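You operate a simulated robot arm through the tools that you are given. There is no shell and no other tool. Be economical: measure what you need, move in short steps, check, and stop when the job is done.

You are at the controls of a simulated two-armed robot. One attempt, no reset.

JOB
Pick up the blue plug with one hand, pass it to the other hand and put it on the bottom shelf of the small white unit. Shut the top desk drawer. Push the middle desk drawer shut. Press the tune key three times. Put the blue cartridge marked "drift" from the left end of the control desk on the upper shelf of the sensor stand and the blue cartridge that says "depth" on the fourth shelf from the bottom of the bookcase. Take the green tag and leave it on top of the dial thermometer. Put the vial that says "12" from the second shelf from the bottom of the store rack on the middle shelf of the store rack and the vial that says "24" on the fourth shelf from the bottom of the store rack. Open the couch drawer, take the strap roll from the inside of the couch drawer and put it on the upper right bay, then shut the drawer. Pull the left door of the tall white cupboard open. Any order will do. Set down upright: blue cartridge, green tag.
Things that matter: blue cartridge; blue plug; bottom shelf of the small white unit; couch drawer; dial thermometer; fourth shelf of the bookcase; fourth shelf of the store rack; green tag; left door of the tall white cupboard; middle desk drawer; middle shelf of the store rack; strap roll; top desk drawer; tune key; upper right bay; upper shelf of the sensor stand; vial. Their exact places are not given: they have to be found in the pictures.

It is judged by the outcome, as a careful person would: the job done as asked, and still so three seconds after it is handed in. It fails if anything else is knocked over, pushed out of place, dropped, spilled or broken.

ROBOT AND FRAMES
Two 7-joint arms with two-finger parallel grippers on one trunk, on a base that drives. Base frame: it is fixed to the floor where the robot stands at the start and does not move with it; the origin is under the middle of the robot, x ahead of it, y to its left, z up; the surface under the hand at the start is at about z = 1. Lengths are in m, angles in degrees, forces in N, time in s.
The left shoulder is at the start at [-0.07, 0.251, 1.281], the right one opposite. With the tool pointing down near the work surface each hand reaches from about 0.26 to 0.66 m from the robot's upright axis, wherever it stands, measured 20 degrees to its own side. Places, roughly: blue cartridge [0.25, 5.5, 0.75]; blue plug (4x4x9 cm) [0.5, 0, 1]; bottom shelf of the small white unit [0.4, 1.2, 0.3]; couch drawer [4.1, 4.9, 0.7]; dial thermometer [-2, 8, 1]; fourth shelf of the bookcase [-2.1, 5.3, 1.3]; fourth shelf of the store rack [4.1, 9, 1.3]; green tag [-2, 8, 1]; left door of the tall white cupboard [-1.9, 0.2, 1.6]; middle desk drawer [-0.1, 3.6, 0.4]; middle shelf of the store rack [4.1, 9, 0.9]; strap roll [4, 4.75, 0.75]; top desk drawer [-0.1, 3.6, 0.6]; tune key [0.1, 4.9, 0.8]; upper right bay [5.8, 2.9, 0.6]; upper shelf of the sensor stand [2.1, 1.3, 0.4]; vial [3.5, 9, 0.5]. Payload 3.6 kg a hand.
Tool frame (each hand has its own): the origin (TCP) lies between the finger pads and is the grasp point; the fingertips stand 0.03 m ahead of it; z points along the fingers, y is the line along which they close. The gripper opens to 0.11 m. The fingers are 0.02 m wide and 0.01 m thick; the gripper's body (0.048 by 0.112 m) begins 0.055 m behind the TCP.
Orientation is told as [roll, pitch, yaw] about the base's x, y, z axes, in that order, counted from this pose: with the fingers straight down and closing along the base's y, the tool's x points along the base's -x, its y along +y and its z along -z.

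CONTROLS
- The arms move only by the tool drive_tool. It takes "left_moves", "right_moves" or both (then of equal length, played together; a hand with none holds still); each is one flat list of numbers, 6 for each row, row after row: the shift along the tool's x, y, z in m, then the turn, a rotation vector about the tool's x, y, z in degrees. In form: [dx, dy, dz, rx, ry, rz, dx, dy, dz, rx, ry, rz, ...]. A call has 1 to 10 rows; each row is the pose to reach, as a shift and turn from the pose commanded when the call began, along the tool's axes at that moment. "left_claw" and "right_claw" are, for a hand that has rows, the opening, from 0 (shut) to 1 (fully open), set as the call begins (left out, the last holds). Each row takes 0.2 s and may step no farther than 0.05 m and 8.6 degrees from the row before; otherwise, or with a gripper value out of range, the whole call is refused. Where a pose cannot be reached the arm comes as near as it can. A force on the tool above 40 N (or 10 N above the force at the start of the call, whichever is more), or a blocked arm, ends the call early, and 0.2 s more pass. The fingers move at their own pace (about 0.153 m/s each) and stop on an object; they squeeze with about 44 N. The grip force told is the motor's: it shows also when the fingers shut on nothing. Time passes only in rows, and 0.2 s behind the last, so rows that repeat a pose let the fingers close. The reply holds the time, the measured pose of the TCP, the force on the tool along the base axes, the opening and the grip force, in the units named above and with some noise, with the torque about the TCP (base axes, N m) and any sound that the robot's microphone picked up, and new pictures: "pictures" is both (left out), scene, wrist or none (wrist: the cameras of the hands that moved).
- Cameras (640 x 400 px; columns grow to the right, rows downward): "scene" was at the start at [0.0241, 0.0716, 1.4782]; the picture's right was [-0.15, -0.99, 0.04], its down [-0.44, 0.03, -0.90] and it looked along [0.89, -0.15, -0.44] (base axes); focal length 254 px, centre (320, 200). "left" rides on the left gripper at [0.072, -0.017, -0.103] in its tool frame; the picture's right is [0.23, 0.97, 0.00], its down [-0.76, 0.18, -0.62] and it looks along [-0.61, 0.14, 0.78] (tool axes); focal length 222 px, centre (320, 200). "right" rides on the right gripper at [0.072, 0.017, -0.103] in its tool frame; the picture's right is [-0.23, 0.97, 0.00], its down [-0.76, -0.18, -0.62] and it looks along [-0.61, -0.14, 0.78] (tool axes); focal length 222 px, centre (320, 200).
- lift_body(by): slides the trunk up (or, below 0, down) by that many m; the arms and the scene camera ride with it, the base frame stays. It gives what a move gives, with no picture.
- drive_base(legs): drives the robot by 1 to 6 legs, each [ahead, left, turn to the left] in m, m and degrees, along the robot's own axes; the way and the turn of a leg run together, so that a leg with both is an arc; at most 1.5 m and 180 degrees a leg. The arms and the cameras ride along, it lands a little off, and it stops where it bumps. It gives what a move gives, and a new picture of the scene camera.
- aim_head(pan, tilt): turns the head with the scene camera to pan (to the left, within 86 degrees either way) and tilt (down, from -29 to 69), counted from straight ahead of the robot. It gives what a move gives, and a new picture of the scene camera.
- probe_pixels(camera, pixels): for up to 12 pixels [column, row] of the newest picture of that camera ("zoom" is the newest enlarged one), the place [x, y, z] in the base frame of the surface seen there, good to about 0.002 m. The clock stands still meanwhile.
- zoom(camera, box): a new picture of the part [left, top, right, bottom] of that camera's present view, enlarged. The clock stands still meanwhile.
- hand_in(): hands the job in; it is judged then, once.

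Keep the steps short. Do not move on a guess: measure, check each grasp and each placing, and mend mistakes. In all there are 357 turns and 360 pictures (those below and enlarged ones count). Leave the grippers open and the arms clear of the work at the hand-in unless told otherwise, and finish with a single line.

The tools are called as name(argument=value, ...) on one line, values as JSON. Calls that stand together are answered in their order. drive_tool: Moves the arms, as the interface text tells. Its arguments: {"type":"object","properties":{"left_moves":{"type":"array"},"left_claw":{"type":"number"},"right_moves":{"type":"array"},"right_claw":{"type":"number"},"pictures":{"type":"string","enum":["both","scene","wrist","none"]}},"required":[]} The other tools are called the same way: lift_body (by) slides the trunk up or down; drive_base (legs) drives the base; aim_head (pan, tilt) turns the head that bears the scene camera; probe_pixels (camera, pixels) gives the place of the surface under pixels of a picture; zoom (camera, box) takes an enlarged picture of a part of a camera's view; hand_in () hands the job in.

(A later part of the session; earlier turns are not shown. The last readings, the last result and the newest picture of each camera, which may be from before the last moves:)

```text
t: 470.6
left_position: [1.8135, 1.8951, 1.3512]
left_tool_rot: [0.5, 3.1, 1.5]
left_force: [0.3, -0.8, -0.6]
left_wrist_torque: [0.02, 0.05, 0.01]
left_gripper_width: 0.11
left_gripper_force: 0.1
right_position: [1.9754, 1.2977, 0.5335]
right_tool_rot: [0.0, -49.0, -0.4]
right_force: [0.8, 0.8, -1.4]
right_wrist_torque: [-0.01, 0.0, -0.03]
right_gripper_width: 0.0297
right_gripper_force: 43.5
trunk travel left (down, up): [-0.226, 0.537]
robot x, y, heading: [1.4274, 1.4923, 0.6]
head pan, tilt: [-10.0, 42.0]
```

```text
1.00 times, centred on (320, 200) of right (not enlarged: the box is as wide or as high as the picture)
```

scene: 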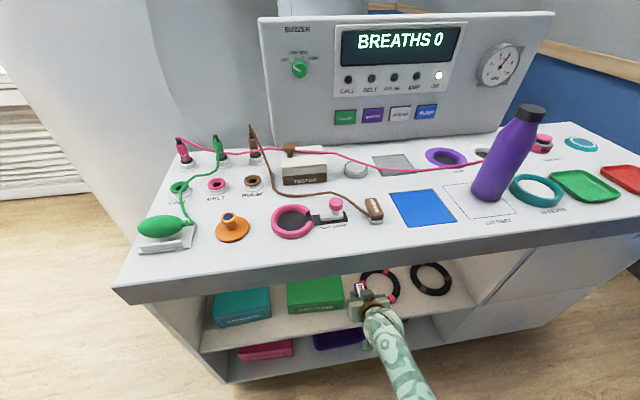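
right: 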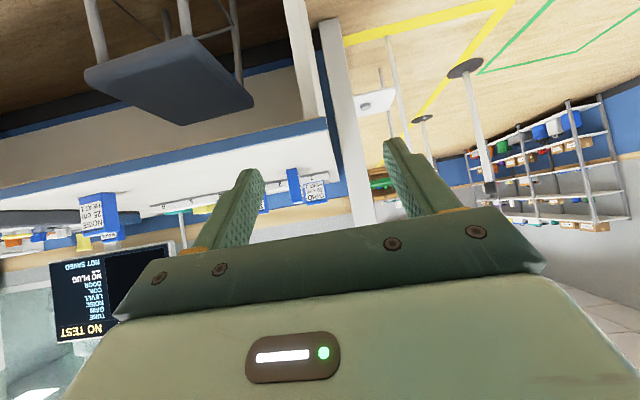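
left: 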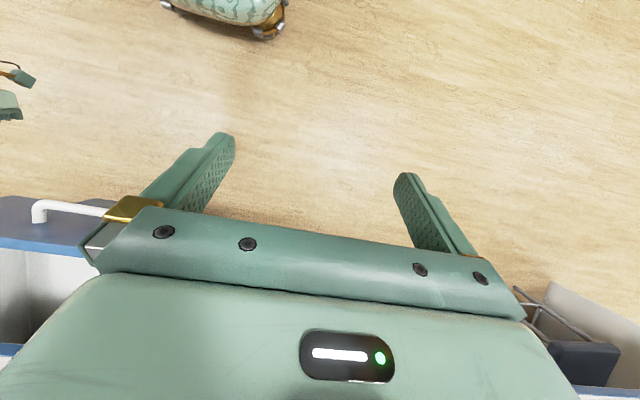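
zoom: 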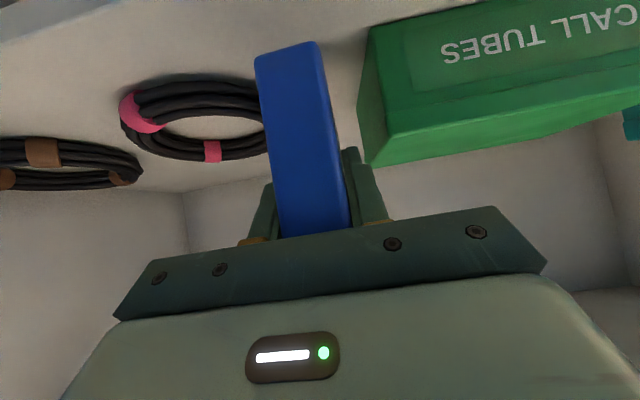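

Lower onto the shelf with the trunk, then the last millimetres and release slightly.

lift_body(by=-0.027)

drive_tool(right_moves=[0.0015, 0, 0.0013, 0, 0, 0, 0.0023, 0, 0.002, 0, 0, 0], pictures="none")

```text
t: 471.3
left_position: [1.8193, 1.8958, 1.3204]
left_tool_rot: [0.8, 3.6, 1.5]
left_force: [0.0, 0.4, -0.3]
left_wrist_torque: [0.05, -0.02, -0.02]
left_gripper_width: 0.1096
left_gripper_force: 0.1
right_position: [1.9749, 1.2964, 0.5085]
right_tool_rot: [0.1, -49.2, -0.3]
right_force: [0.1, 0.6, -0.8]
right_wrist_torque: [0.0, 0.0, 0.0]
right_gripper_width: 0.0294
right_gripper_force: 44.4
trunk travel left (down, up): [-0.199, 0.564]
robot x, y, heading: [1.4297, 1.4892, 0.7]
head pan, tilt: [-10.0, 42.0]
```

```text
t: 471.9
left_position: [1.8206, 1.8963, 1.3202]
left_tool_rot: [0.7, 3.7, 1.5]
left_force: [-0.1, 0.3, 0.3]
left_wrist_torque: [-0.05, -0.04, -0.02]
left_gripper_width: 0.11
left_gripper_force: 0.0
right_position: [1.9751, 1.2973, 0.5042]
right_tool_rot: [0.0, -49.2, -0.3]
right_force: [-0.2, -0.3, -0.6]
right_wrist_torque: [0.0, -0.02, 0.01]
right_gripper_width: 0.0294
right_gripper_force: 43.5
trunk travel left (down, up): [-0.199, 0.564]
robot x, y, heading: [1.4235, 1.4928, 1.0]
head pan, tilt: [-10.0, 42.0]
```

drive_tool(right_moves=[0.0011, 0, 0.001, 0, 0, 0, 0.0019, 0, 0.0016, 0, 0, 0], pictures="none")

drive_tool(right_moves=[0, 0, 0, 0, 0, 0, 0, 0, 0, 0, 0, 0], right_claw=0.42, pictures="wrist")

```text
t: 472.5
left_position: [1.821, 1.8965, 1.3204]
left_tool_rot: [0.8, 3.7, 1.5]
left_force: [0.7, -0.1, 0.3]
left_wrist_torque: [0.0, 0.02, 0.02]
left_gripper_width: 0.11
left_gripper_force: 0.1
right_position: [1.9746, 1.2965, 0.5011]
right_tool_rot: [0.0, -49.1, -0.3]
right_force: [0.0, 0.6, -1.5]
right_wrist_torque: [0.01, 0.0, -0.01]
right_gripper_width: 0.0295
right_gripper_force: 43.9
trunk travel left (down, up): [-0.199, 0.564]
robot x, y, heading: [1.4219, 1.4915, 0.9]
head pan, tilt: [-10.0, 42.0]
```

```text
t: 473.1
left_position: [1.8208, 1.8961, 1.3195]
left_tool_rot: [0.8, 3.7, 1.6]
left_force: [-0.2, -0.3, 1.4]
left_wrist_torque: [0.0, 0.0, -0.01]
left_gripper_width: 0.1101
left_gripper_force: 0.0
right_position: [1.9747, 1.2962, 0.5007]
right_tool_rot: [0.0, -49.2, -0.3]
right_force: [0.4, 0.1, -0.3]
right_wrist_torque: [0.0, 0.03, 0.01]
right_gripper_width: 0.046
right_gripper_force: 0.0
trunk travel left (down, up): [-0.199, 0.564]
robot x, y, heading: [1.4262, 1.4919, 0.7]
head pan, tilt: [-10.0, 42.0]
```

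right: 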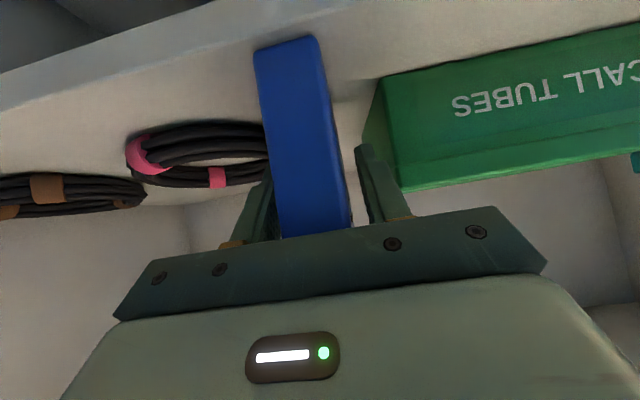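

Back out 0.24 m and check.

drive_base(legs=[[-0.22, 0, 0]])

zoom(camera="scene", box=[200, 200, 440, 330])

```text
t: 474.8
left_position: [1.5995, 1.8926, 1.3199]
left_tool_rot: [0.8, 3.6, 1.3]
left_force: [-0.3, -0.5, -0.6]
left_wrist_torque: [-0.03, -0.02, -0.01]
left_gripper_width: 0.1101
left_gripper_force: 0.0
right_position: [1.7555, 1.2923, 0.5017]
right_tool_rot: [0.0, -49.2, -0.4]
right_force: [0.3, 0.5, 0.2]
right_wrist_torque: [0.0, -0.01, -0.03]
right_gripper_width: 0.0464
right_gripper_force: 0.1
trunk travel left (down, up): [-0.199, 0.564]
robot x, y, heading: [1.2049, 1.4868, 0.6]
head pan, tilt: [-10.0, 42.0]
```

scene: 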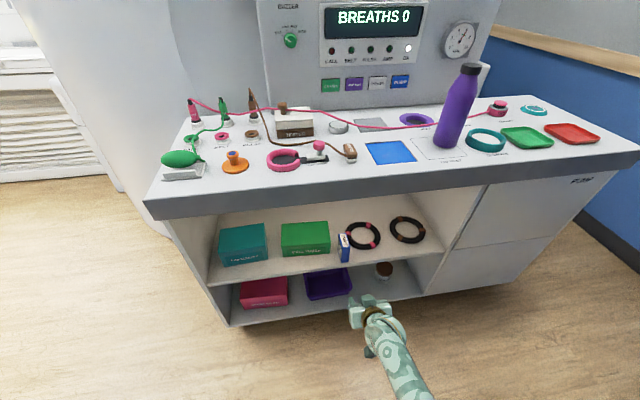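

```text
2.67 times, centred on (320, 265) of scene
```

zoom: 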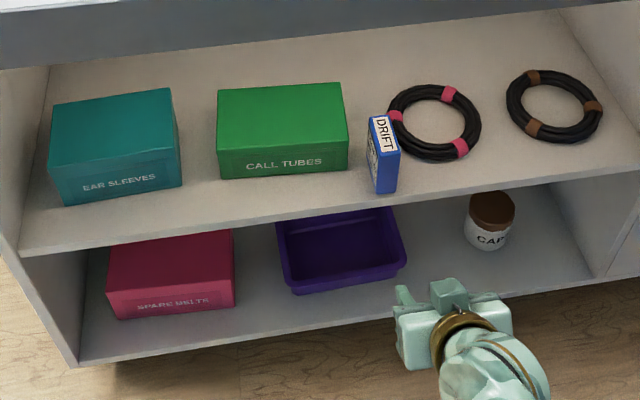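

DRIFT stands on the upper shelf. Next the couch drawer. Leave the nook northwards and look at the couch.

drive_base(legs=[[0, 1.4, 0], [0, 1.0, 0], [0.3, 0.6, 0]])

lift_body(by=0.3)

aim_head(pan=0, tilt=20)

```text
t: 489.7
left_position: [1.8114, 4.8965, 1.32]
left_tool_rot: [0.9, 3.7, 3.2]
left_force: [0.4, 0.7, -1.3]
left_wrist_torque: [0.01, -0.01, 0.0]
left_gripper_width: 0.1098
left_gripper_force: 0.0
right_position: [1.9845, 4.3023, 0.5018]
right_tool_rot: [-0.1, -49.0, 1.6]
right_force: [0.3, -0.9, 0.6]
right_wrist_torque: [0.0, -0.02, -0.02]
right_gripper_width: 0.0461
right_gripper_force: 0.0
trunk travel left (down, up): [-0.199, 0.564]
robot x, y, heading: [1.4298, 4.4813, 2.9]
head pan, tilt: [-10.0, 42.0]
```

scene: 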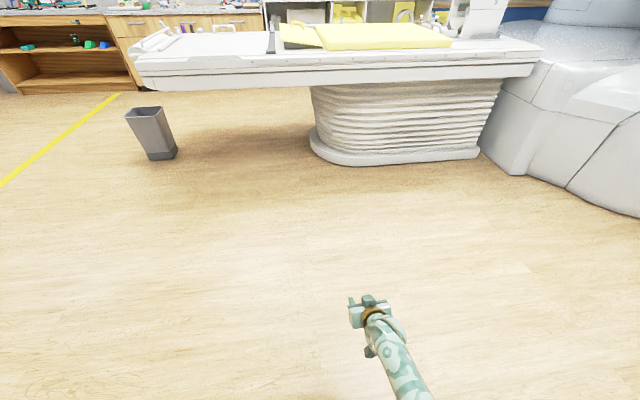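

```text
t: 492.7
left_position: [1.7808, 4.8954, 1.6361]
left_tool_rot: [0.9, 0.8, 3.3]
left_force: [0.4, -0.7, -0.8]
left_wrist_torque: [-0.01, 0.01, 0.01]
left_gripper_width: 0.1099
left_gripper_force: 0.0
right_position: [1.9851, 4.3023, 0.8022]
right_tool_rot: [0.0, -49.2, 1.5]
right_force: [-0.9, -0.8, 0.2]
right_wrist_torque: [-0.05, -0.02, 0.0]
right_gripper_width: 0.0462
right_gripper_force: 0.0
trunk travel left (down, up): [-0.499, 0.264]
robot x, y, heading: [1.4279, 4.478, 2.7]
head pan, tilt: [-10.0, 42.0]
```

```text
t: 493.6
left_position: [1.7816, 4.8939, 1.6368]
left_tool_rot: [0.7, 0.8, 3.4]
left_force: [0.0, -0.1, -0.2]
left_wrist_torque: [-0.03, 0.0, -0.01]
left_gripper_width: 0.1101
left_gripper_force: 0.1
right_position: [1.9848, 4.3016, 0.8018]
right_tool_rot: [0.0, -49.2, 1.6]
right_force: [-0.6, 0.3, -0.2]
right_wrist_torque: [0.0, -0.02, 0.0]
right_gripper_width: 0.0463
right_gripper_force: 0.1
trunk travel left (down, up): [-0.499, 0.264]
robot x, y, heading: [1.4277, 4.4763, 2.7]
head pan, tilt: [0.0, 20.0]
```

scene: 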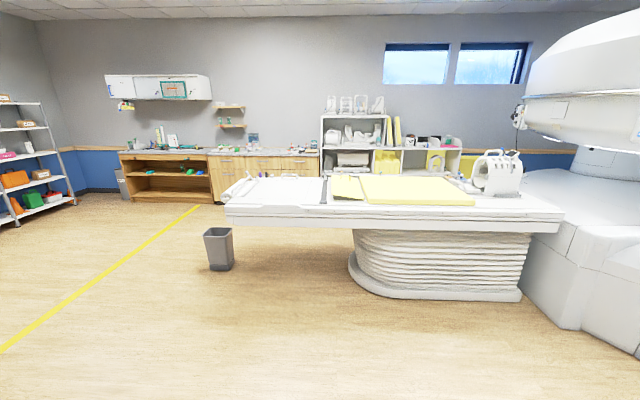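

zoom(camera="scene", box=[210, 165, 420, 250])

probe_pixels(camera="scene", pixels=[[228, 210], [300, 215], [400, 215], [550, 222], [330, 190], [240, 180], [218, 260], [420, 195], [280, 222], [500, 250]])

```text
3.05 times, centred on (315, 208) of scene
```

zoom: 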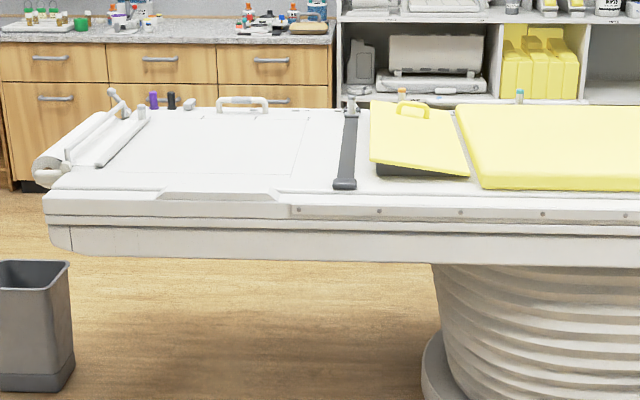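

```text
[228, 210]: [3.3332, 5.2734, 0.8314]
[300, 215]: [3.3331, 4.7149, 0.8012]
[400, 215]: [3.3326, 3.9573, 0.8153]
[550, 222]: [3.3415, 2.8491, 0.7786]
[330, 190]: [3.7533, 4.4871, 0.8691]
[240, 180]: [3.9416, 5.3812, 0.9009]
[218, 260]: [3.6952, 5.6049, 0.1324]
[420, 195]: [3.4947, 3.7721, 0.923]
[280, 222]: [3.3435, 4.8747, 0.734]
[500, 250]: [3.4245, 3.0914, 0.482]
```

The drawer must be on the couch's east side. Go around the north end (past the bin) to the east side.

drive_base(legs=[[0, 0, -2.7], [0.6, 0.86, 0], [0.6, 0.86, 0]])

aim_head(pan=-20, tilt=25)

```text
t: 504.4
left_position: [3.0498, 6.5602, 1.6366]
left_tool_rot: [0.8, 0.8, -0.4]
left_force: [-0.4, 0.3, 0.9]
left_wrist_torque: [0.03, 0.02, 0.02]
left_gripper_width: 0.1099
left_gripper_force: 0.1
right_position: [3.214, 5.9535, 0.8025]
right_tool_rot: [0.0, -49.3, -2.1]
right_force: [1.0, 0.7, -0.2]
right_wrist_torque: [0.02, -0.04, 0.04]
right_gripper_width: 0.0462
right_gripper_force: 0.2
trunk travel left (down, up): [-0.499, 0.264]
robot x, y, heading: [2.6674, 6.164, -1.0]
head pan, tilt: [0.0, 20.0]
```

scene: 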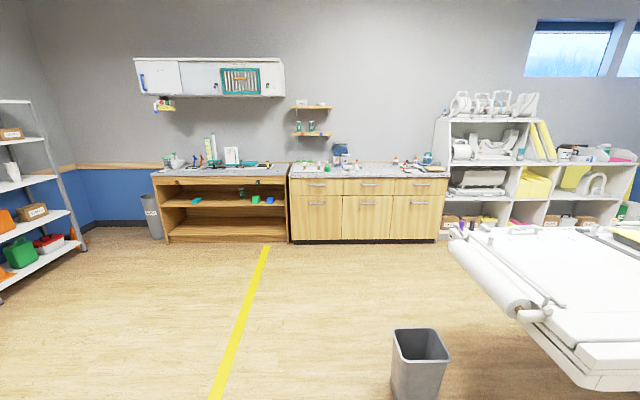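

```text
t: 505.2
left_position: [3.0481, 6.5584, 1.6375]
left_tool_rot: [0.8, 0.9, -0.4]
left_force: [-0.2, -0.1, 0.8]
left_wrist_torque: [0.01, 0.02, 0.0]
left_gripper_width: 0.11
left_gripper_force: 0.1
right_position: [3.2136, 5.9536, 0.8017]
right_tool_rot: [0.1, -49.2, -2.3]
right_force: [-0.2, -1.0, 0.2]
right_wrist_torque: [-0.02, -0.01, 0.01]
right_gripper_width: 0.0461
right_gripper_force: 0.1
trunk travel left (down, up): [-0.499, 0.264]
robot x, y, heading: [2.6681, 6.1689, -0.8]
head pan, tilt: [-20.0, 25.0]
```

scene: 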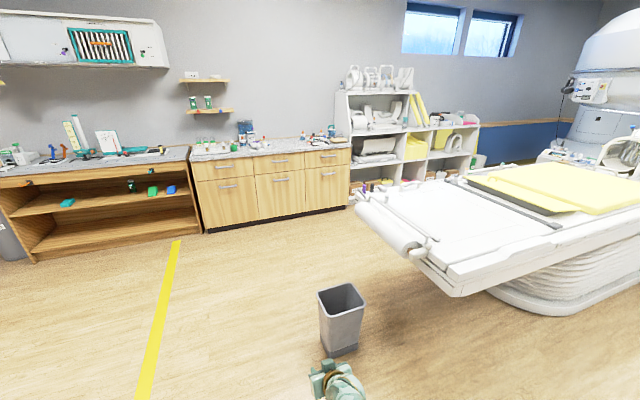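

drive_base(legs=[[1.3, 0.05, 0.8], [0.75, 0, 0], [0, 0, 90], [0, 0, 90]])

aim_head(pan=20, tilt=35)

```text
t: 523.1
left_position: [4.3678, 5.8085, 1.6365]
left_tool_rot: [0.8, 0.7, 179.1]
left_force: [-0.1, -0.6, -0.2]
left_wrist_torque: [-0.01, -0.01, -0.01]
left_gripper_width: 0.1098
left_gripper_force: 0.2
right_position: [4.2092, 6.4137, 0.8011]
right_tool_rot: [0.0, -49.1, 177.3]
right_force: [-0.6, 0.3, -0.1]
right_wrist_torque: [-0.01, -0.02, 0.03]
right_gripper_width: 0.0461
right_gripper_force: 0.1
trunk travel left (down, up): [-0.499, 0.264]
robot x, y, heading: [4.749, 6.1975, 178.4]
head pan, tilt: [-20.0, 25.0]
```

scene: 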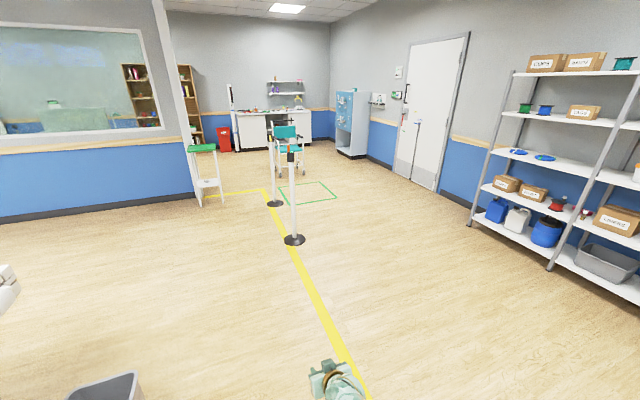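

```text
t: 524.2
left_position: [4.3684, 5.8092, 1.6369]
left_tool_rot: [0.8, 0.9, 179.1]
left_force: [-0.5, 0.3, -1.2]
left_wrist_torque: [0.02, -0.01, 0.01]
left_gripper_width: 0.1099
left_gripper_force: 0.1
right_position: [4.2101, 6.4144, 0.8019]
right_tool_rot: [0.0, -49.3, 177.3]
right_force: [0.3, -0.7, -0.1]
right_wrist_torque: [-0.01, -0.02, -0.02]
right_gripper_width: 0.0459
right_gripper_force: 0.1
trunk travel left (down, up): [-0.499, 0.264]
robot x, y, heading: [4.7498, 6.1966, 178.7]
head pan, tilt: [20.0, 35.0]
```

scene: 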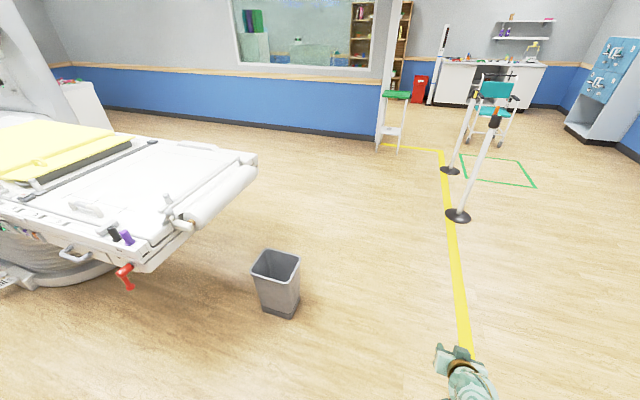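

probe_pixels(camera="scene", pixels=[[75, 252], [40, 240], [85, 205], [125, 275], [110, 230], [150, 258], [10, 215], [250, 158]])

zoom(camera="scene", box=[0, 180, 200, 300])

```text
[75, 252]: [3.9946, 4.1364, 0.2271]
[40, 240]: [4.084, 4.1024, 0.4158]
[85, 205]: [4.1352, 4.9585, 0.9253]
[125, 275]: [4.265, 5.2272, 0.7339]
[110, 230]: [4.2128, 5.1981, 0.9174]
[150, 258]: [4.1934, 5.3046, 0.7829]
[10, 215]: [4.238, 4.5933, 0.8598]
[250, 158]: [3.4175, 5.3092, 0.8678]
```

```text
3.20 times, centred on (100, 240) of scene
```

zoom: 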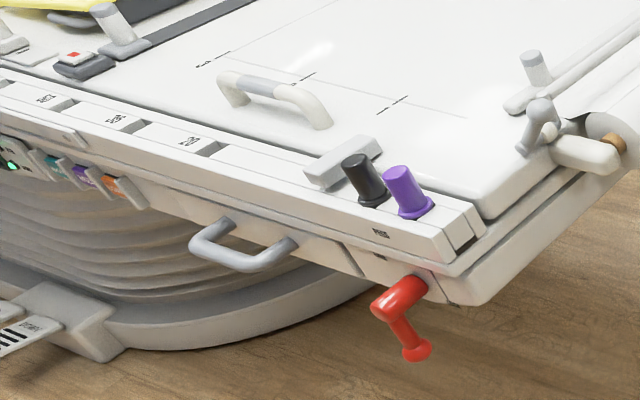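

The drawer has a grey handle on the east face. Back off to x≈4.95 and strafe south to y≈4.75.

drive_base(legs=[[-0.2, 0, 1.3], [0, 1.4, 0]])

aim_head(pan=-10, tilt=40)

zoom(camera="scene", box=[200, 150, 480, 330])

```text
t: 532.2
left_position: [4.5835, 4.4266, 1.636]
left_tool_rot: [0.8, 0.8, -179.1]
left_force: [0.1, -0.5, -0.1]
left_wrist_torque: [-0.03, 0.01, -0.02]
left_gripper_width: 0.1099
left_gripper_force: 0.0
right_position: [4.4047, 5.0272, 0.8009]
right_tool_rot: [0.0, -49.3, 179.1]
right_force: [0.1, -0.6, -0.8]
right_wrist_torque: [0.03, -0.03, 0.0]
right_gripper_width: 0.0463
right_gripper_force: 0.0
trunk travel left (down, up): [-0.499, 0.264]
robot x, y, heading: [4.9528, 4.8289, -179.7]
head pan, tilt: [20.0, 35.0]
```

scene: 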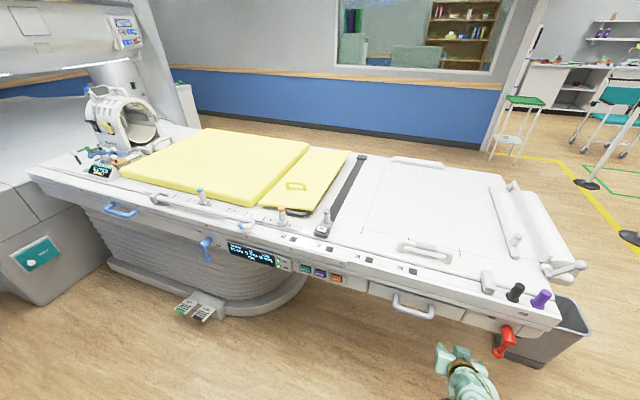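

```text
t: 533.2
left_position: [4.5838, 4.4268, 1.6362]
left_tool_rot: [0.8, 0.8, -179.1]
left_force: [-0.1, -0.6, 0.1]
left_wrist_torque: [-0.01, -0.03, 0.02]
left_gripper_width: 0.11
left_gripper_force: 0.1
right_position: [4.4047, 5.0273, 0.8015]
right_tool_rot: [0.1, -49.2, 179.3]
right_force: [-0.7, 0.1, 1.1]
right_wrist_torque: [0.05, 0.02, -0.04]
right_gripper_width: 0.0462
right_gripper_force: 0.1
trunk travel left (down, up): [-0.499, 0.264]
robot x, y, heading: [4.953, 4.83, -179.5]
head pan, tilt: [-10.0, 40.0]
```

scene: 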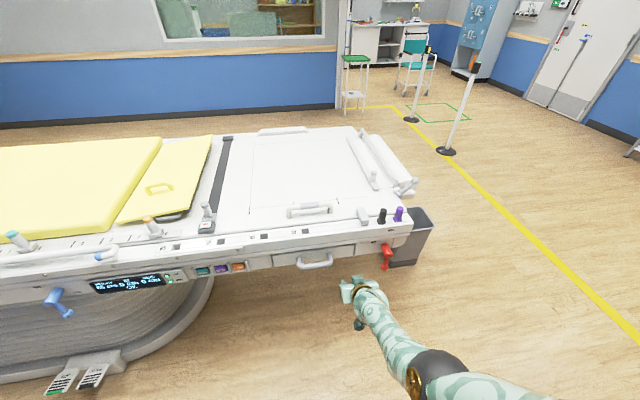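

```text
2.22 times, centred on (340, 240) of scene
```

zoom: 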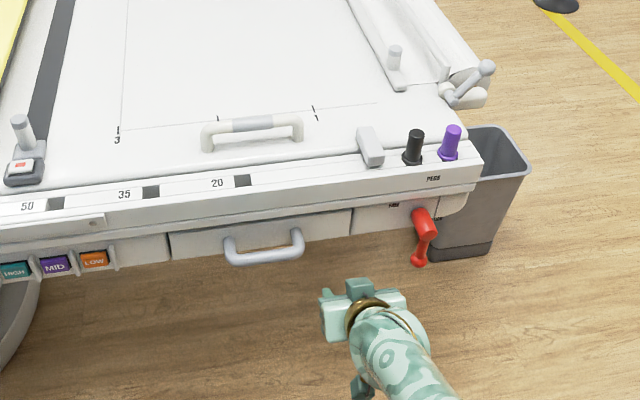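

probe_pixels(camera="scene", pixels=[[315, 266], [305, 268], [325, 266], [299, 262], [331, 260], [285, 258], [315, 256], [345, 248], [275, 260], [290, 250], [387, 255], [316, 243]])

zoom(camera="scene", box=[260, 230, 400, 290])

```text
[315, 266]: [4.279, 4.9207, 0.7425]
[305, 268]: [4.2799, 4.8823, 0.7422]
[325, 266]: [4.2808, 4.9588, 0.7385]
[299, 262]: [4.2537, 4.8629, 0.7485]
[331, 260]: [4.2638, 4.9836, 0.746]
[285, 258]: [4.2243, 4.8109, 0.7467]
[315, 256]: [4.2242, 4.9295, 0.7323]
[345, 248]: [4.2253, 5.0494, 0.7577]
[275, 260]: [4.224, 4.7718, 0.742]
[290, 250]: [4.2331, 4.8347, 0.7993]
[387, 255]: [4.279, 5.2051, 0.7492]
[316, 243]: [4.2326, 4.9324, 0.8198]
```

```text
4.57 times, centred on (330, 260) of scene
```

zoom: 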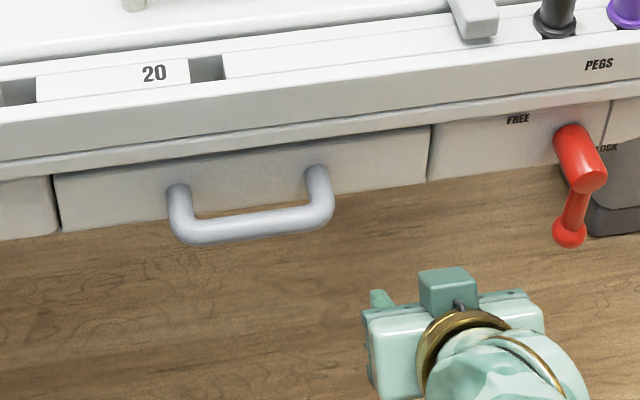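

Handle bar at x≈4.275, z≈0.742, y 4.87–4.98, with a 4 cm gap behind it. Plan: hook closed fingertips (tilted 30°) behind the bar. Move to the pre-hook pose.

drive_tool(right_moves=[-0.0137, 0.0134, 0.0006, 0, 2.4, 0, -0.0275, 0.0268, 0.0011, 0, 4.8, 0, -0.041, 0.04, 0.0017, 0, 7.2, 0, -0.055, 0.0535, 0.0023, 0, 9.6, 0, -0.069, 0.067, 0.003, 0, 12, 0, -0.0825, 0.08, 0.0035, 0, 14.4, 0, -0.096, 0.094, 0.004, 0, 16.8, 0, -0.11, 0.107, 0.0046, 0, 19, 0], right_claw=0, pictures="both")

```text
t: 535.0
left_position: [4.5834, 4.4263, 1.6357]
left_tool_rot: [0.7, 0.9, -179.0]
left_force: [0.0, -0.9, 0.7]
left_wrist_torque: [-0.05, -0.01, -0.02]
left_gripper_width: 0.1098
left_gripper_force: 0.0
right_position: [4.3456, 4.9327, 0.8845]
right_tool_rot: [-0.1, -30.2, 179.3]
right_force: [0.5, -0.7, 0.0]
right_wrist_torque: [0.03, 0.0, -0.02]
right_gripper_width: 0.0
right_gripper_force: 37.6
right hand out of reach, approached as far as the arm can: row 6, 7, 8
trunk travel left (down, up): [-0.499, 0.264]
robot x, y, heading: [4.9525, 4.8296, -180.0]
head pan, tilt: [-10.0, 40.0]
```

scene: 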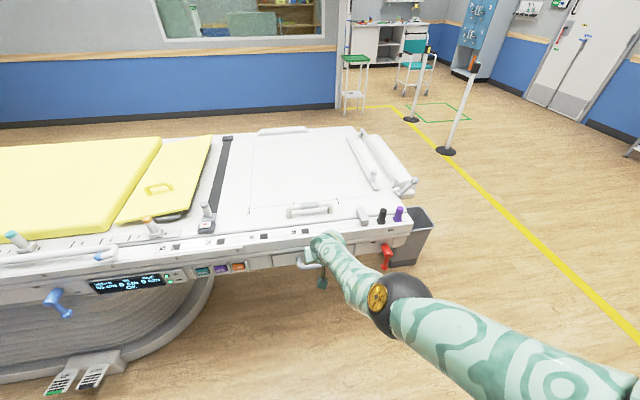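
right: 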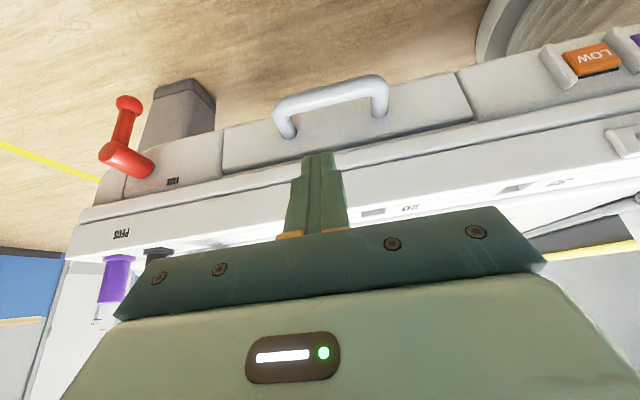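

Again near the reach limit; raise the arm 0.25 and lower the trunk 0.26 so the shoulder is closer to drawer height.

drive_tool(right_moves=[-0.0156, 0, -0.027, 0, 0, 0, -0.031, 0, -0.054, 0, 0, 0, -0.047, 0, -0.081, 0, 0, 0, -0.0625, 0, -0.108, 0, 0, 0, -0.078, 0, -0.135, 0, 0, 0, -0.094, 0, -0.162, 0, 0, 0, -0.11, 0, -0.19, 0, 0, 0, -0.125, 0, -0.2165, 0, 0, 0], pictures="none")

lift_body(by=-0.26)

zoom(camera="scene", box=[0, 0, 640, 400])

```text
t: 536.8
left_position: [4.584, 4.4249, 1.6366]
left_tool_rot: [0.8, 0.7, -179.0]
left_force: [0.4, -0.1, -0.2]
left_wrist_torque: [0.01, 0.03, 0.0]
left_gripper_width: 0.1101
left_gripper_force: 0.1
right_position: [4.3443, 4.9435, 1.1347]
right_tool_rot: [-1.0, -30.1, 179.2]
right_force: [0.6, -0.7, 0.4]
right_wrist_torque: [0.03, 0.02, -0.01]
right_gripper_width: 0.0001
right_gripper_force: 38.3
trunk travel left (down, up): [-0.499, 0.264]
robot x, y, heading: [4.9569, 4.8254, -179.7]
head pan, tilt: [-10.0, 40.0]
```

```text
t: 539.4
left_position: [4.5837, 4.4264, 1.3774]
left_tool_rot: [1.0, 0.7, -179.1]
left_force: [-0.1, 0.2, 0.9]
left_wrist_torque: [0.0, 0.0, 0.0]
left_gripper_width: 0.1099
left_gripper_force: 0.0
right_position: [4.3408, 4.9436, 0.8855]
right_tool_rot: [-0.8, -31.5, 179.0]
right_force: [0.6, 0.6, 0.1]
right_wrist_torque: [0.0, -0.04, 0.01]
right_gripper_width: 0.0002
right_gripper_force: 38.0
trunk travel left (down, up): [-0.239, 0.524]
robot x, y, heading: [4.9542, 4.8272, -179.6]
head pan, tilt: [-10.0, 40.0]
```

```text
1.00 times, centred on (320, 200) of scene (not enlarged: the box is as wide or as high as the picture)
```

zoom: 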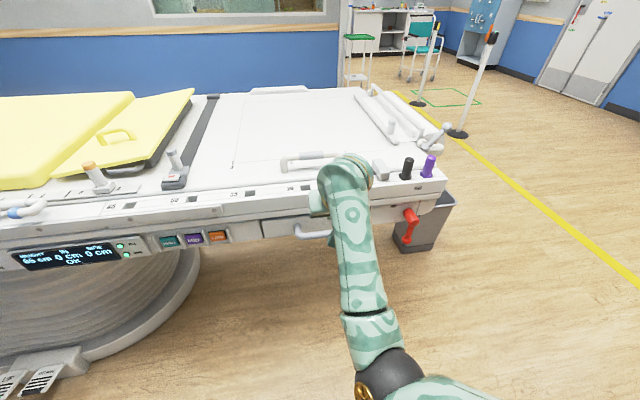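

Now advance along the tool axis so the fingertip drops behind the bar.

drive_tool(right_moves=[-0.002, 0.022, 0.02, 0, 0, 0, -0.002, 0.022, 0.045, 0, 0, 0, -0.002, 0.022, 0.07, 0, 0, 0, -0.002, 0.022, 0.095, 0, 0, 0, -0.002, 0.022, 0.12, 0, 0, 0], pictures="both")

```text
t: 540.6
left_position: [4.5851, 4.4255, 1.3756]
left_tool_rot: [1.0, 0.6, -179.0]
left_force: [0.2, 0.1, 0.4]
left_wrist_torque: [0.05, 0.02, 0.0]
left_gripper_width: 0.1099
left_gripper_force: 0.0
right_position: [4.2847, 4.9136, 0.7741]
right_tool_rot: [0.0, -30.2, 179.2]
right_force: [2.7, -0.2, 2.3]
right_wrist_torque: [-0.06, -0.03, 0.03]
right_gripper_width: 0.0001
right_gripper_force: 38.0
trunk travel left (down, up): [-0.239, 0.524]
robot x, y, heading: [4.9504, 4.8284, -179.8]
head pan, tilt: [-10.0, 40.0]
```

scene: 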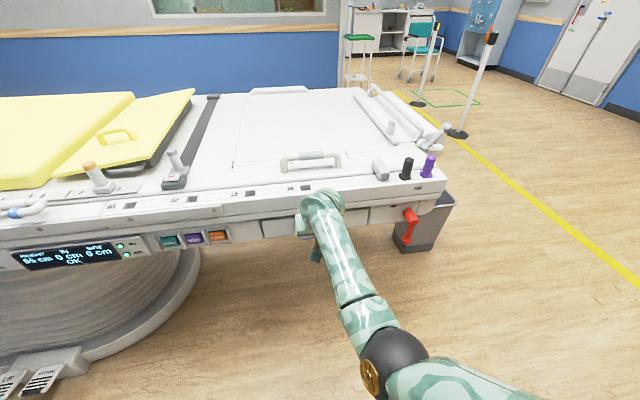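
right: 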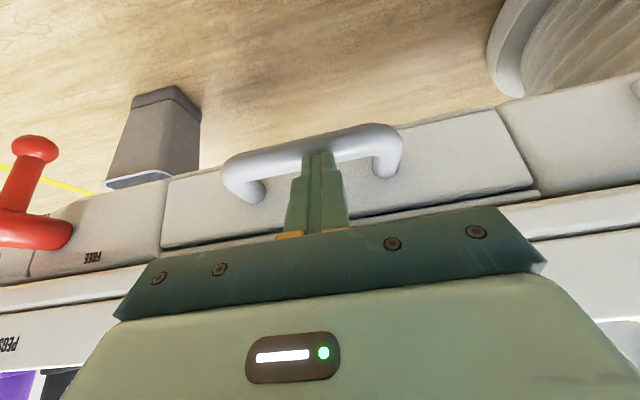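

The tip sits on the bar; retreat slightly, shift 16 mm inward, and go down behind it.

drive_tool(right_moves=[0, 0, -0.025, 0, 0, 0, -0.0139, 0, -0.017, 0, 0, 0, -0.0145, 0, 0.0, 0, 0, 0, -0.0145, 0, 0.018, 0, 0, 0, -0.0145, 0, 0.034, 0, 0, 0], pictures="both")

```text
t: 541.8
left_position: [4.5851, 4.4264, 1.3762]
left_tool_rot: [1.0, 0.7, -178.9]
left_force: [0.9, 0.1, 0.3]
left_wrist_torque: [-0.01, -0.03, 0.03]
left_gripper_width: 0.1097
left_gripper_force: 0.0
right_position: [4.2539, 4.9147, 0.7522]
right_tool_rot: [0.0, -30.2, 179.3]
right_force: [-2.4, 0.3, 4.1]
right_wrist_torque: [-0.01, -0.03, 0.02]
right_gripper_width: 0.0
right_gripper_force: 37.3
trunk travel left (down, up): [-0.239, 0.524]
robot x, y, heading: [4.9525, 4.828, -179.6]
head pan, tilt: [-10.0, 40.0]
```

scene: 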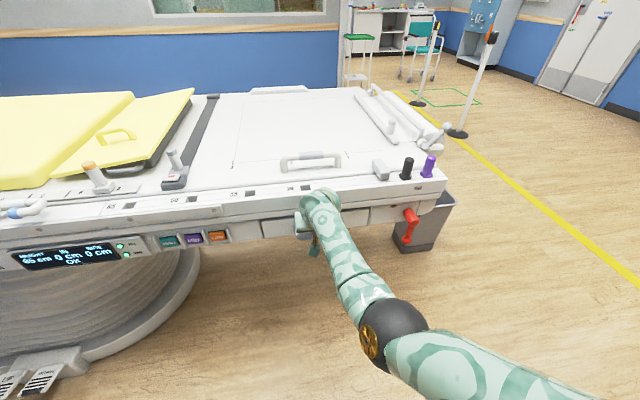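
right: 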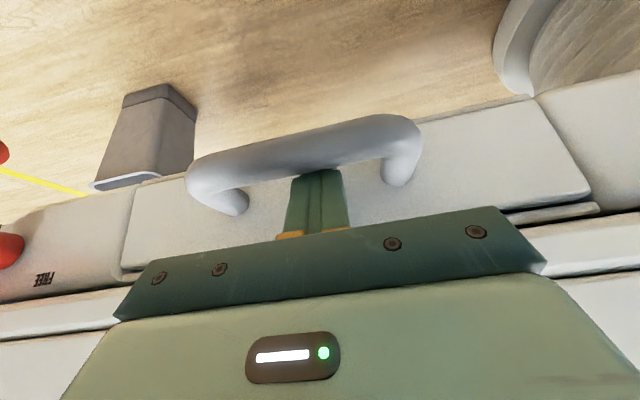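

The tip is hooked behind the bar. Pull outward (+x) with the arm.

drive_tool(right_moves=[0.0173, 0, -0.01, 0, 0, 0, 0.0346, 0, -0.02, 0, 0, 0, 0.052, 0, -0.03, 0, 0, 0, 0.0693, 0, -0.04, 0, 0, 0, 0.0866, 0, -0.05, 0, 0, 0], pictures="both")

```text
t: 543.1
left_position: [4.5847, 4.4264, 1.376]
left_tool_rot: [0.9, 0.7, -179.1]
left_force: [-0.7, -0.1, -0.1]
left_wrist_torque: [0.0, 0.01, 0.01]
left_gripper_width: 0.11
left_gripper_force: 0.0
right_position: [4.2903, 4.9312, 0.8432]
right_tool_rot: [-1.3, -40.4, 178.6]
right_force: [0.2, 0.0, -0.2]
right_wrist_torque: [-0.02, 0.02, 0.01]
right_gripper_width: 0.0001
right_gripper_force: 38.1
trunk travel left (down, up): [-0.239, 0.524]
robot x, y, heading: [4.9508, 4.83, -179.9]
head pan, tilt: [-10.0, 40.0]
stopped in row 5 (right hand): the arm was blocked; the commanded pose is now the measured one
```

scene: 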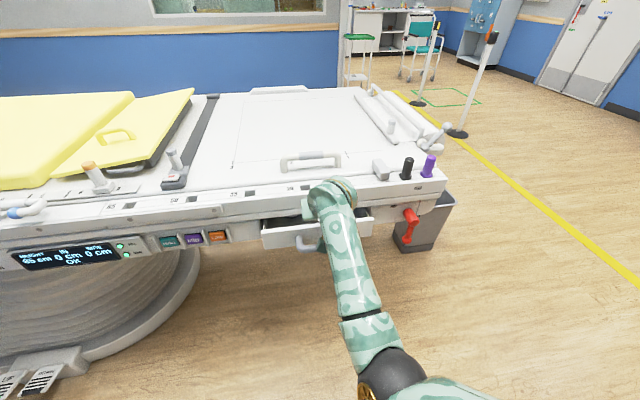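
right: 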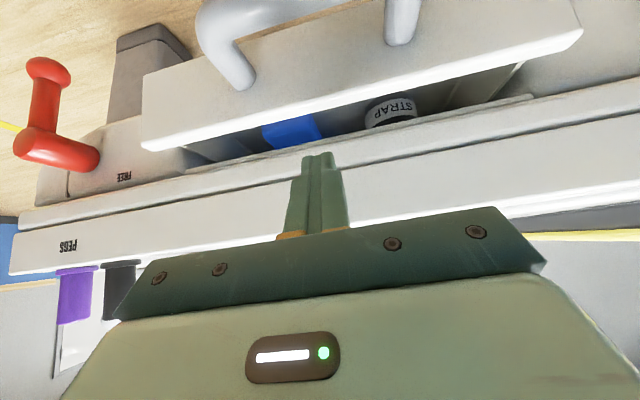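

The drawer came open several cm; I can see the strap roll inside. Measure.

probe_pixels(camera="right", pixels=[[390, 108], [375, 120], [408, 100], [395, 95], [350, 85], [350, 60], [290, 130], [330, 120], [235, 70], [400, 30]])

zoom(camera="scene", box=[220, 180, 400, 280])

```text
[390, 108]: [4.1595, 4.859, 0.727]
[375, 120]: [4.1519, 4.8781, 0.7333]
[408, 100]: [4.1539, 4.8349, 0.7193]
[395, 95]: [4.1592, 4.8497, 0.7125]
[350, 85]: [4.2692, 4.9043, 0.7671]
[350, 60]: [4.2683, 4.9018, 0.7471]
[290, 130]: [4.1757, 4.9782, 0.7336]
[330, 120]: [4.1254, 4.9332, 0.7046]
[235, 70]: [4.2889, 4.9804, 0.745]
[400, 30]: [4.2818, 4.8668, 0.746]
```

```text
3.56 times, centred on (310, 230) of scene
```

zoom: 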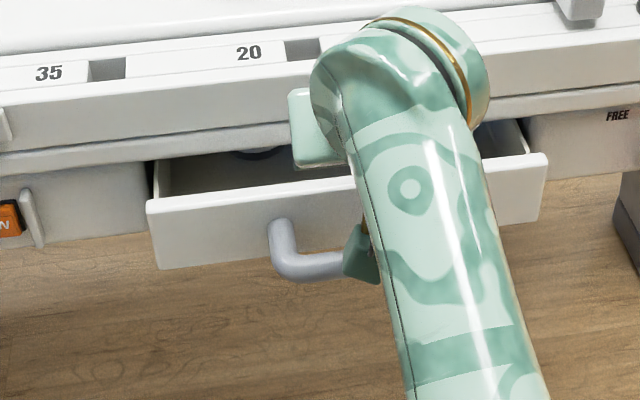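

probe_pixels(camera="scene", pixels=[[270, 240], [290, 235], [298, 243], [310, 255], [300, 250], [360, 230], [345, 225]])

```text
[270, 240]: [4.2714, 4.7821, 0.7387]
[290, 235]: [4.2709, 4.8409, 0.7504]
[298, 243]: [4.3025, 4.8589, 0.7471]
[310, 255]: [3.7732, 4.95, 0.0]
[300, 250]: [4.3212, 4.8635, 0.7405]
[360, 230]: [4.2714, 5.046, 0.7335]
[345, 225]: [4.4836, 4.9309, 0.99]
```

drive_tool(right_moves=[0.0, 0.003, -0.02, 0, 2.5, 0, 0.015, 0.006, -0.04, 0, 5, 0, 0.03, 0.009, -0.056, 0, 7.5, 0, 0.0457, 0.011, -0.056, 0, 10.2, 0], pictures="none")

```text
t: 544.3
left_position: [4.5835, 4.4269, 1.3752]
left_tool_rot: [1.0, 0.8, -179.2]
left_force: [0.3, 0.7, -0.6]
left_wrist_torque: [0.02, 0.01, 0.0]
left_gripper_width: 0.11
left_gripper_force: 0.0
right_position: [4.3366, 4.9298, 0.8976]
right_tool_rot: [-1.9, -35.1, 177.8]
right_force: [-0.2, -0.7, 0.4]
right_wrist_torque: [-0.05, -0.01, 0.02]
right_gripper_width: 0.0
right_gripper_force: 37.8
trunk travel left (down, up): [-0.239, 0.524]
robot x, y, heading: [4.9573, 4.829, -180.0]
head pan, tilt: [-10.0, 40.0]
stopped in row 4 (right hand): the arm was blocked; the commanded pose is now the measured one
```

drive_tool(right_moves=[0.008, 0.0014, 0.02, 0, 0, 0, 0.016, 0.003, 0.04, 0, 0, 0, 0.024, 0.0043, 0.06, 0, 0, 0, 0.032, 0.006, 0.08, 0, 0, 0, 0.04, 0.007, 0.1, 0, 0, 0, 0.048, 0.0085, 0.12, 0, 0, 0, 0.0554, 0.01, 0.139, 0, 0, 0], pictures="wrist")

```text
t: 545.9
left_position: [4.5851, 4.4252, 1.3757]
left_tool_rot: [0.9, 0.7, -179.1]
left_force: [-0.3, 0.3, 0.6]
left_wrist_torque: [-0.02, -0.02, 0.04]
left_gripper_width: 0.1101
left_gripper_force: 0.0
right_position: [4.3029, 4.9238, 0.7521]
right_tool_rot: [-2.2, -35.4, 178.1]
right_force: [-0.4, -0.6, 7.5]
right_wrist_torque: [0.03, -0.05, 0.03]
right_gripper_width: 0.0
right_gripper_force: 37.9
trunk travel left (down, up): [-0.239, 0.524]
robot x, y, heading: [4.9519, 4.8267, -179.4]
head pan, tilt: [-10.0, 40.0]
```

right: 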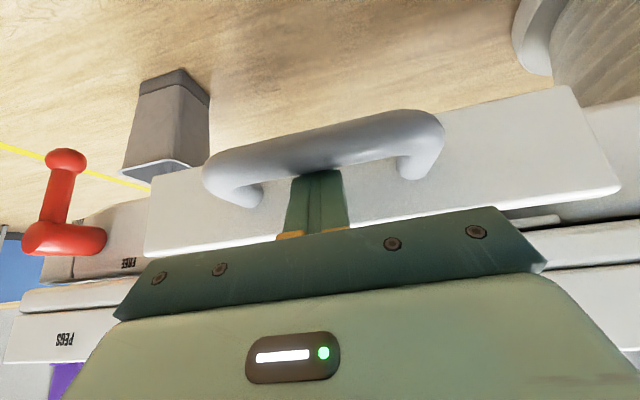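

Hooked again. Pull with the base this time (0.1 m back).

drive_base(legs=[[-0.1, 0, 0]])

zoom(camera="right", box=[0, 0, 640, 400])

```text
t: 547.0
left_position: [4.6865, 4.4267, 1.3768]
left_tool_rot: [1.0, 0.7, -179.1]
left_force: [0.4, 0.2, 1.3]
left_wrist_torque: [-0.02, 0.06, -0.05]
left_gripper_width: 0.1098
left_gripper_force: 0.1
right_position: [4.4049, 4.9244, 0.7504]
right_tool_rot: [-2.1, -35.1, 177.9]
right_force: [0.1, -0.5, 0.8]
right_wrist_torque: [0.0, 0.0, -0.02]
right_gripper_width: 0.0001
right_gripper_force: 37.7
trunk travel left (down, up): [-0.239, 0.524]
robot x, y, heading: [5.0528, 4.8273, -179.8]
head pan, tilt: [-10.0, 40.0]
```

scene: 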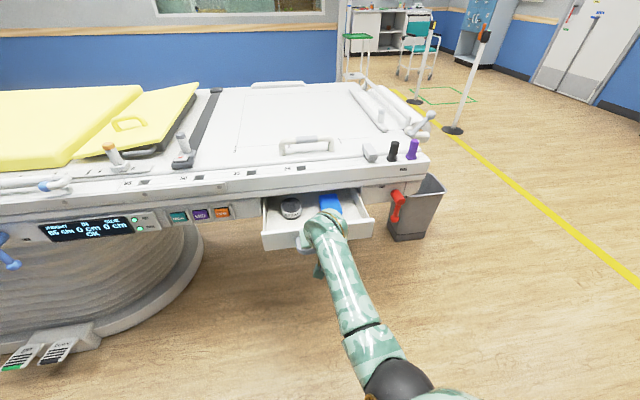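

```text
1.00 times, centred on (320, 200) of right (not enlarged: the box is as wide or as high as the picture)
```

zoom: 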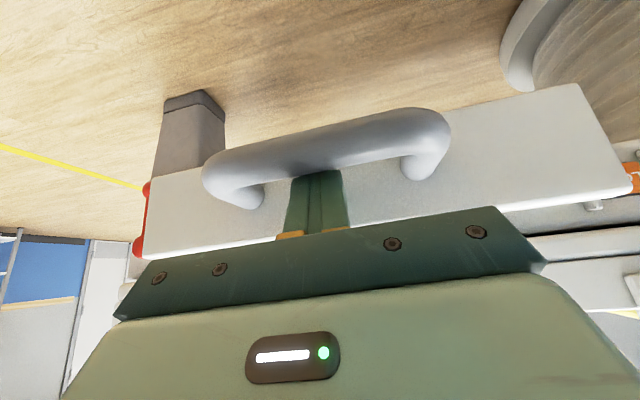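

probe_pixels(camera="scene", pixels=[[290, 203], [290, 214], [282, 207], [298, 206], [290, 198], [278, 218], [330, 202], [350, 232], [272, 238], [300, 185], [285, 228]])

zoom(camera="scene", box=[240, 170, 390, 260])

```text
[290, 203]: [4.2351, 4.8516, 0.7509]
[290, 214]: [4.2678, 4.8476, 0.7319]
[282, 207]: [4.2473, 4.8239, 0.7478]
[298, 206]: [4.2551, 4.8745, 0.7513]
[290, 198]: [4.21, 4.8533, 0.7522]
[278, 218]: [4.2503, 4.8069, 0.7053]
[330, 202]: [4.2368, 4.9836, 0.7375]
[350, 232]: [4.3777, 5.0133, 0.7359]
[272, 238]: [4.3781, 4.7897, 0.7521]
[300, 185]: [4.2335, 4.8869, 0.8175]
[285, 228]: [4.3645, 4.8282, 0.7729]
```

```text
4.27 times, centred on (315, 215) of scene
```

zoom: 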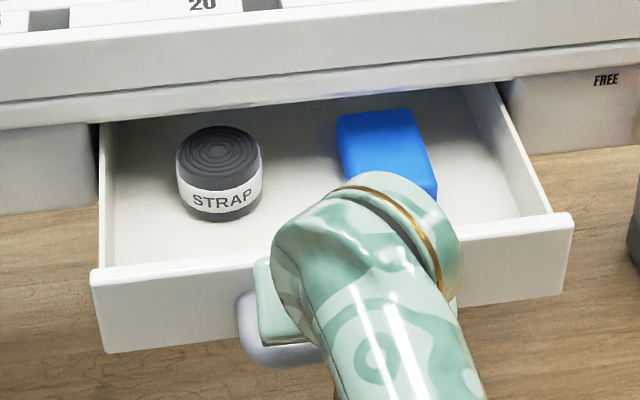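

Pull another 7 cm.

drive_base(legs=[[-0.08, 0, 0]])

```text
t: 548.1
left_position: [4.7656, 4.4263, 1.3766]
left_tool_rot: [1.0, 0.6, -179.0]
left_force: [0.7, 0.4, 0.0]
left_wrist_torque: [-0.04, 0.02, 0.06]
left_gripper_width: 0.1098
left_gripper_force: 0.0
right_position: [4.4844, 4.9276, 0.7507]
right_tool_rot: [-2.2, -35.2, 178.0]
right_force: [0.6, -0.5, 0.4]
right_wrist_torque: [0.01, 0.02, 0.0]
right_gripper_width: 0.0
right_gripper_force: 37.5
trunk travel left (down, up): [-0.239, 0.524]
robot x, y, heading: [5.1304, 4.8319, -179.8]
head pan, tilt: [-10.0, 40.0]
```

scene: 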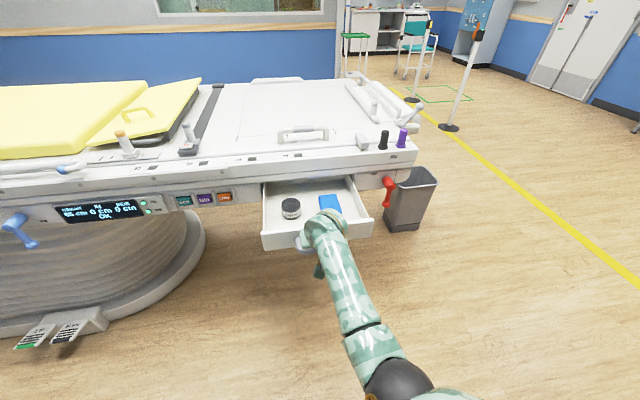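

Drawer is open ~0.23 m; the roll is now well clear of the ledge. Unhook upwards.

drive_tool(right_moves=[0, 0, -0.02, 0.5, 1, 0.5, 0, 0, -0.04, 1, 2, 1, 0, 0, -0.06, 1.5, 3, 1.3, 0, 0, -0.08, 2, 4, 1.6, 0, 0, -0.1, 2, 5, 1.6, 0, 0, -0.12, 2, 5, 1.6, 0, 0, -0.14, 2, 5, 1.6], right_claw=0.76, pictures="both")

```text
t: 548.5
left_position: [4.7666, 4.4139, 1.3712]
left_tool_rot: [0.7, 0.9, -178.5]
left_force: [-0.2, -0.3, -1.0]
left_wrist_torque: [0.05, -0.02, 0.02]
left_gripper_width: 0.1097
left_gripper_force: 0.0
right_position: [4.4837, 4.9307, 0.7592]
right_tool_rot: [-3.7, -34.2, 178.4]
right_force: [-0.4, -46.5, -23.8]
right_wrist_torque: [-2.01, -0.27, 0.58]
right_gripper_width: 0.0599
right_gripper_force: 0.1
trunk travel left (down, up): [-0.239, 0.524]
robot x, y, heading: [5.1301, 4.8271, -179.3]
head pan, tilt: [-10.0, 40.0]
stopped in row 2 (right hand): the force on the tool passed its limit at 61 N (the readings are from after the stop); the commanded pose is now the measured one
```

scene: 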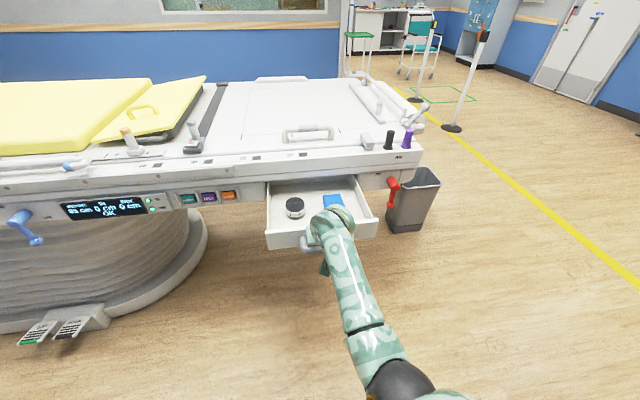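
right: 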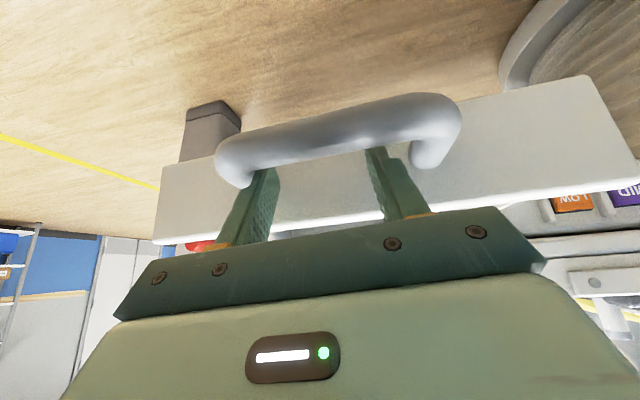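

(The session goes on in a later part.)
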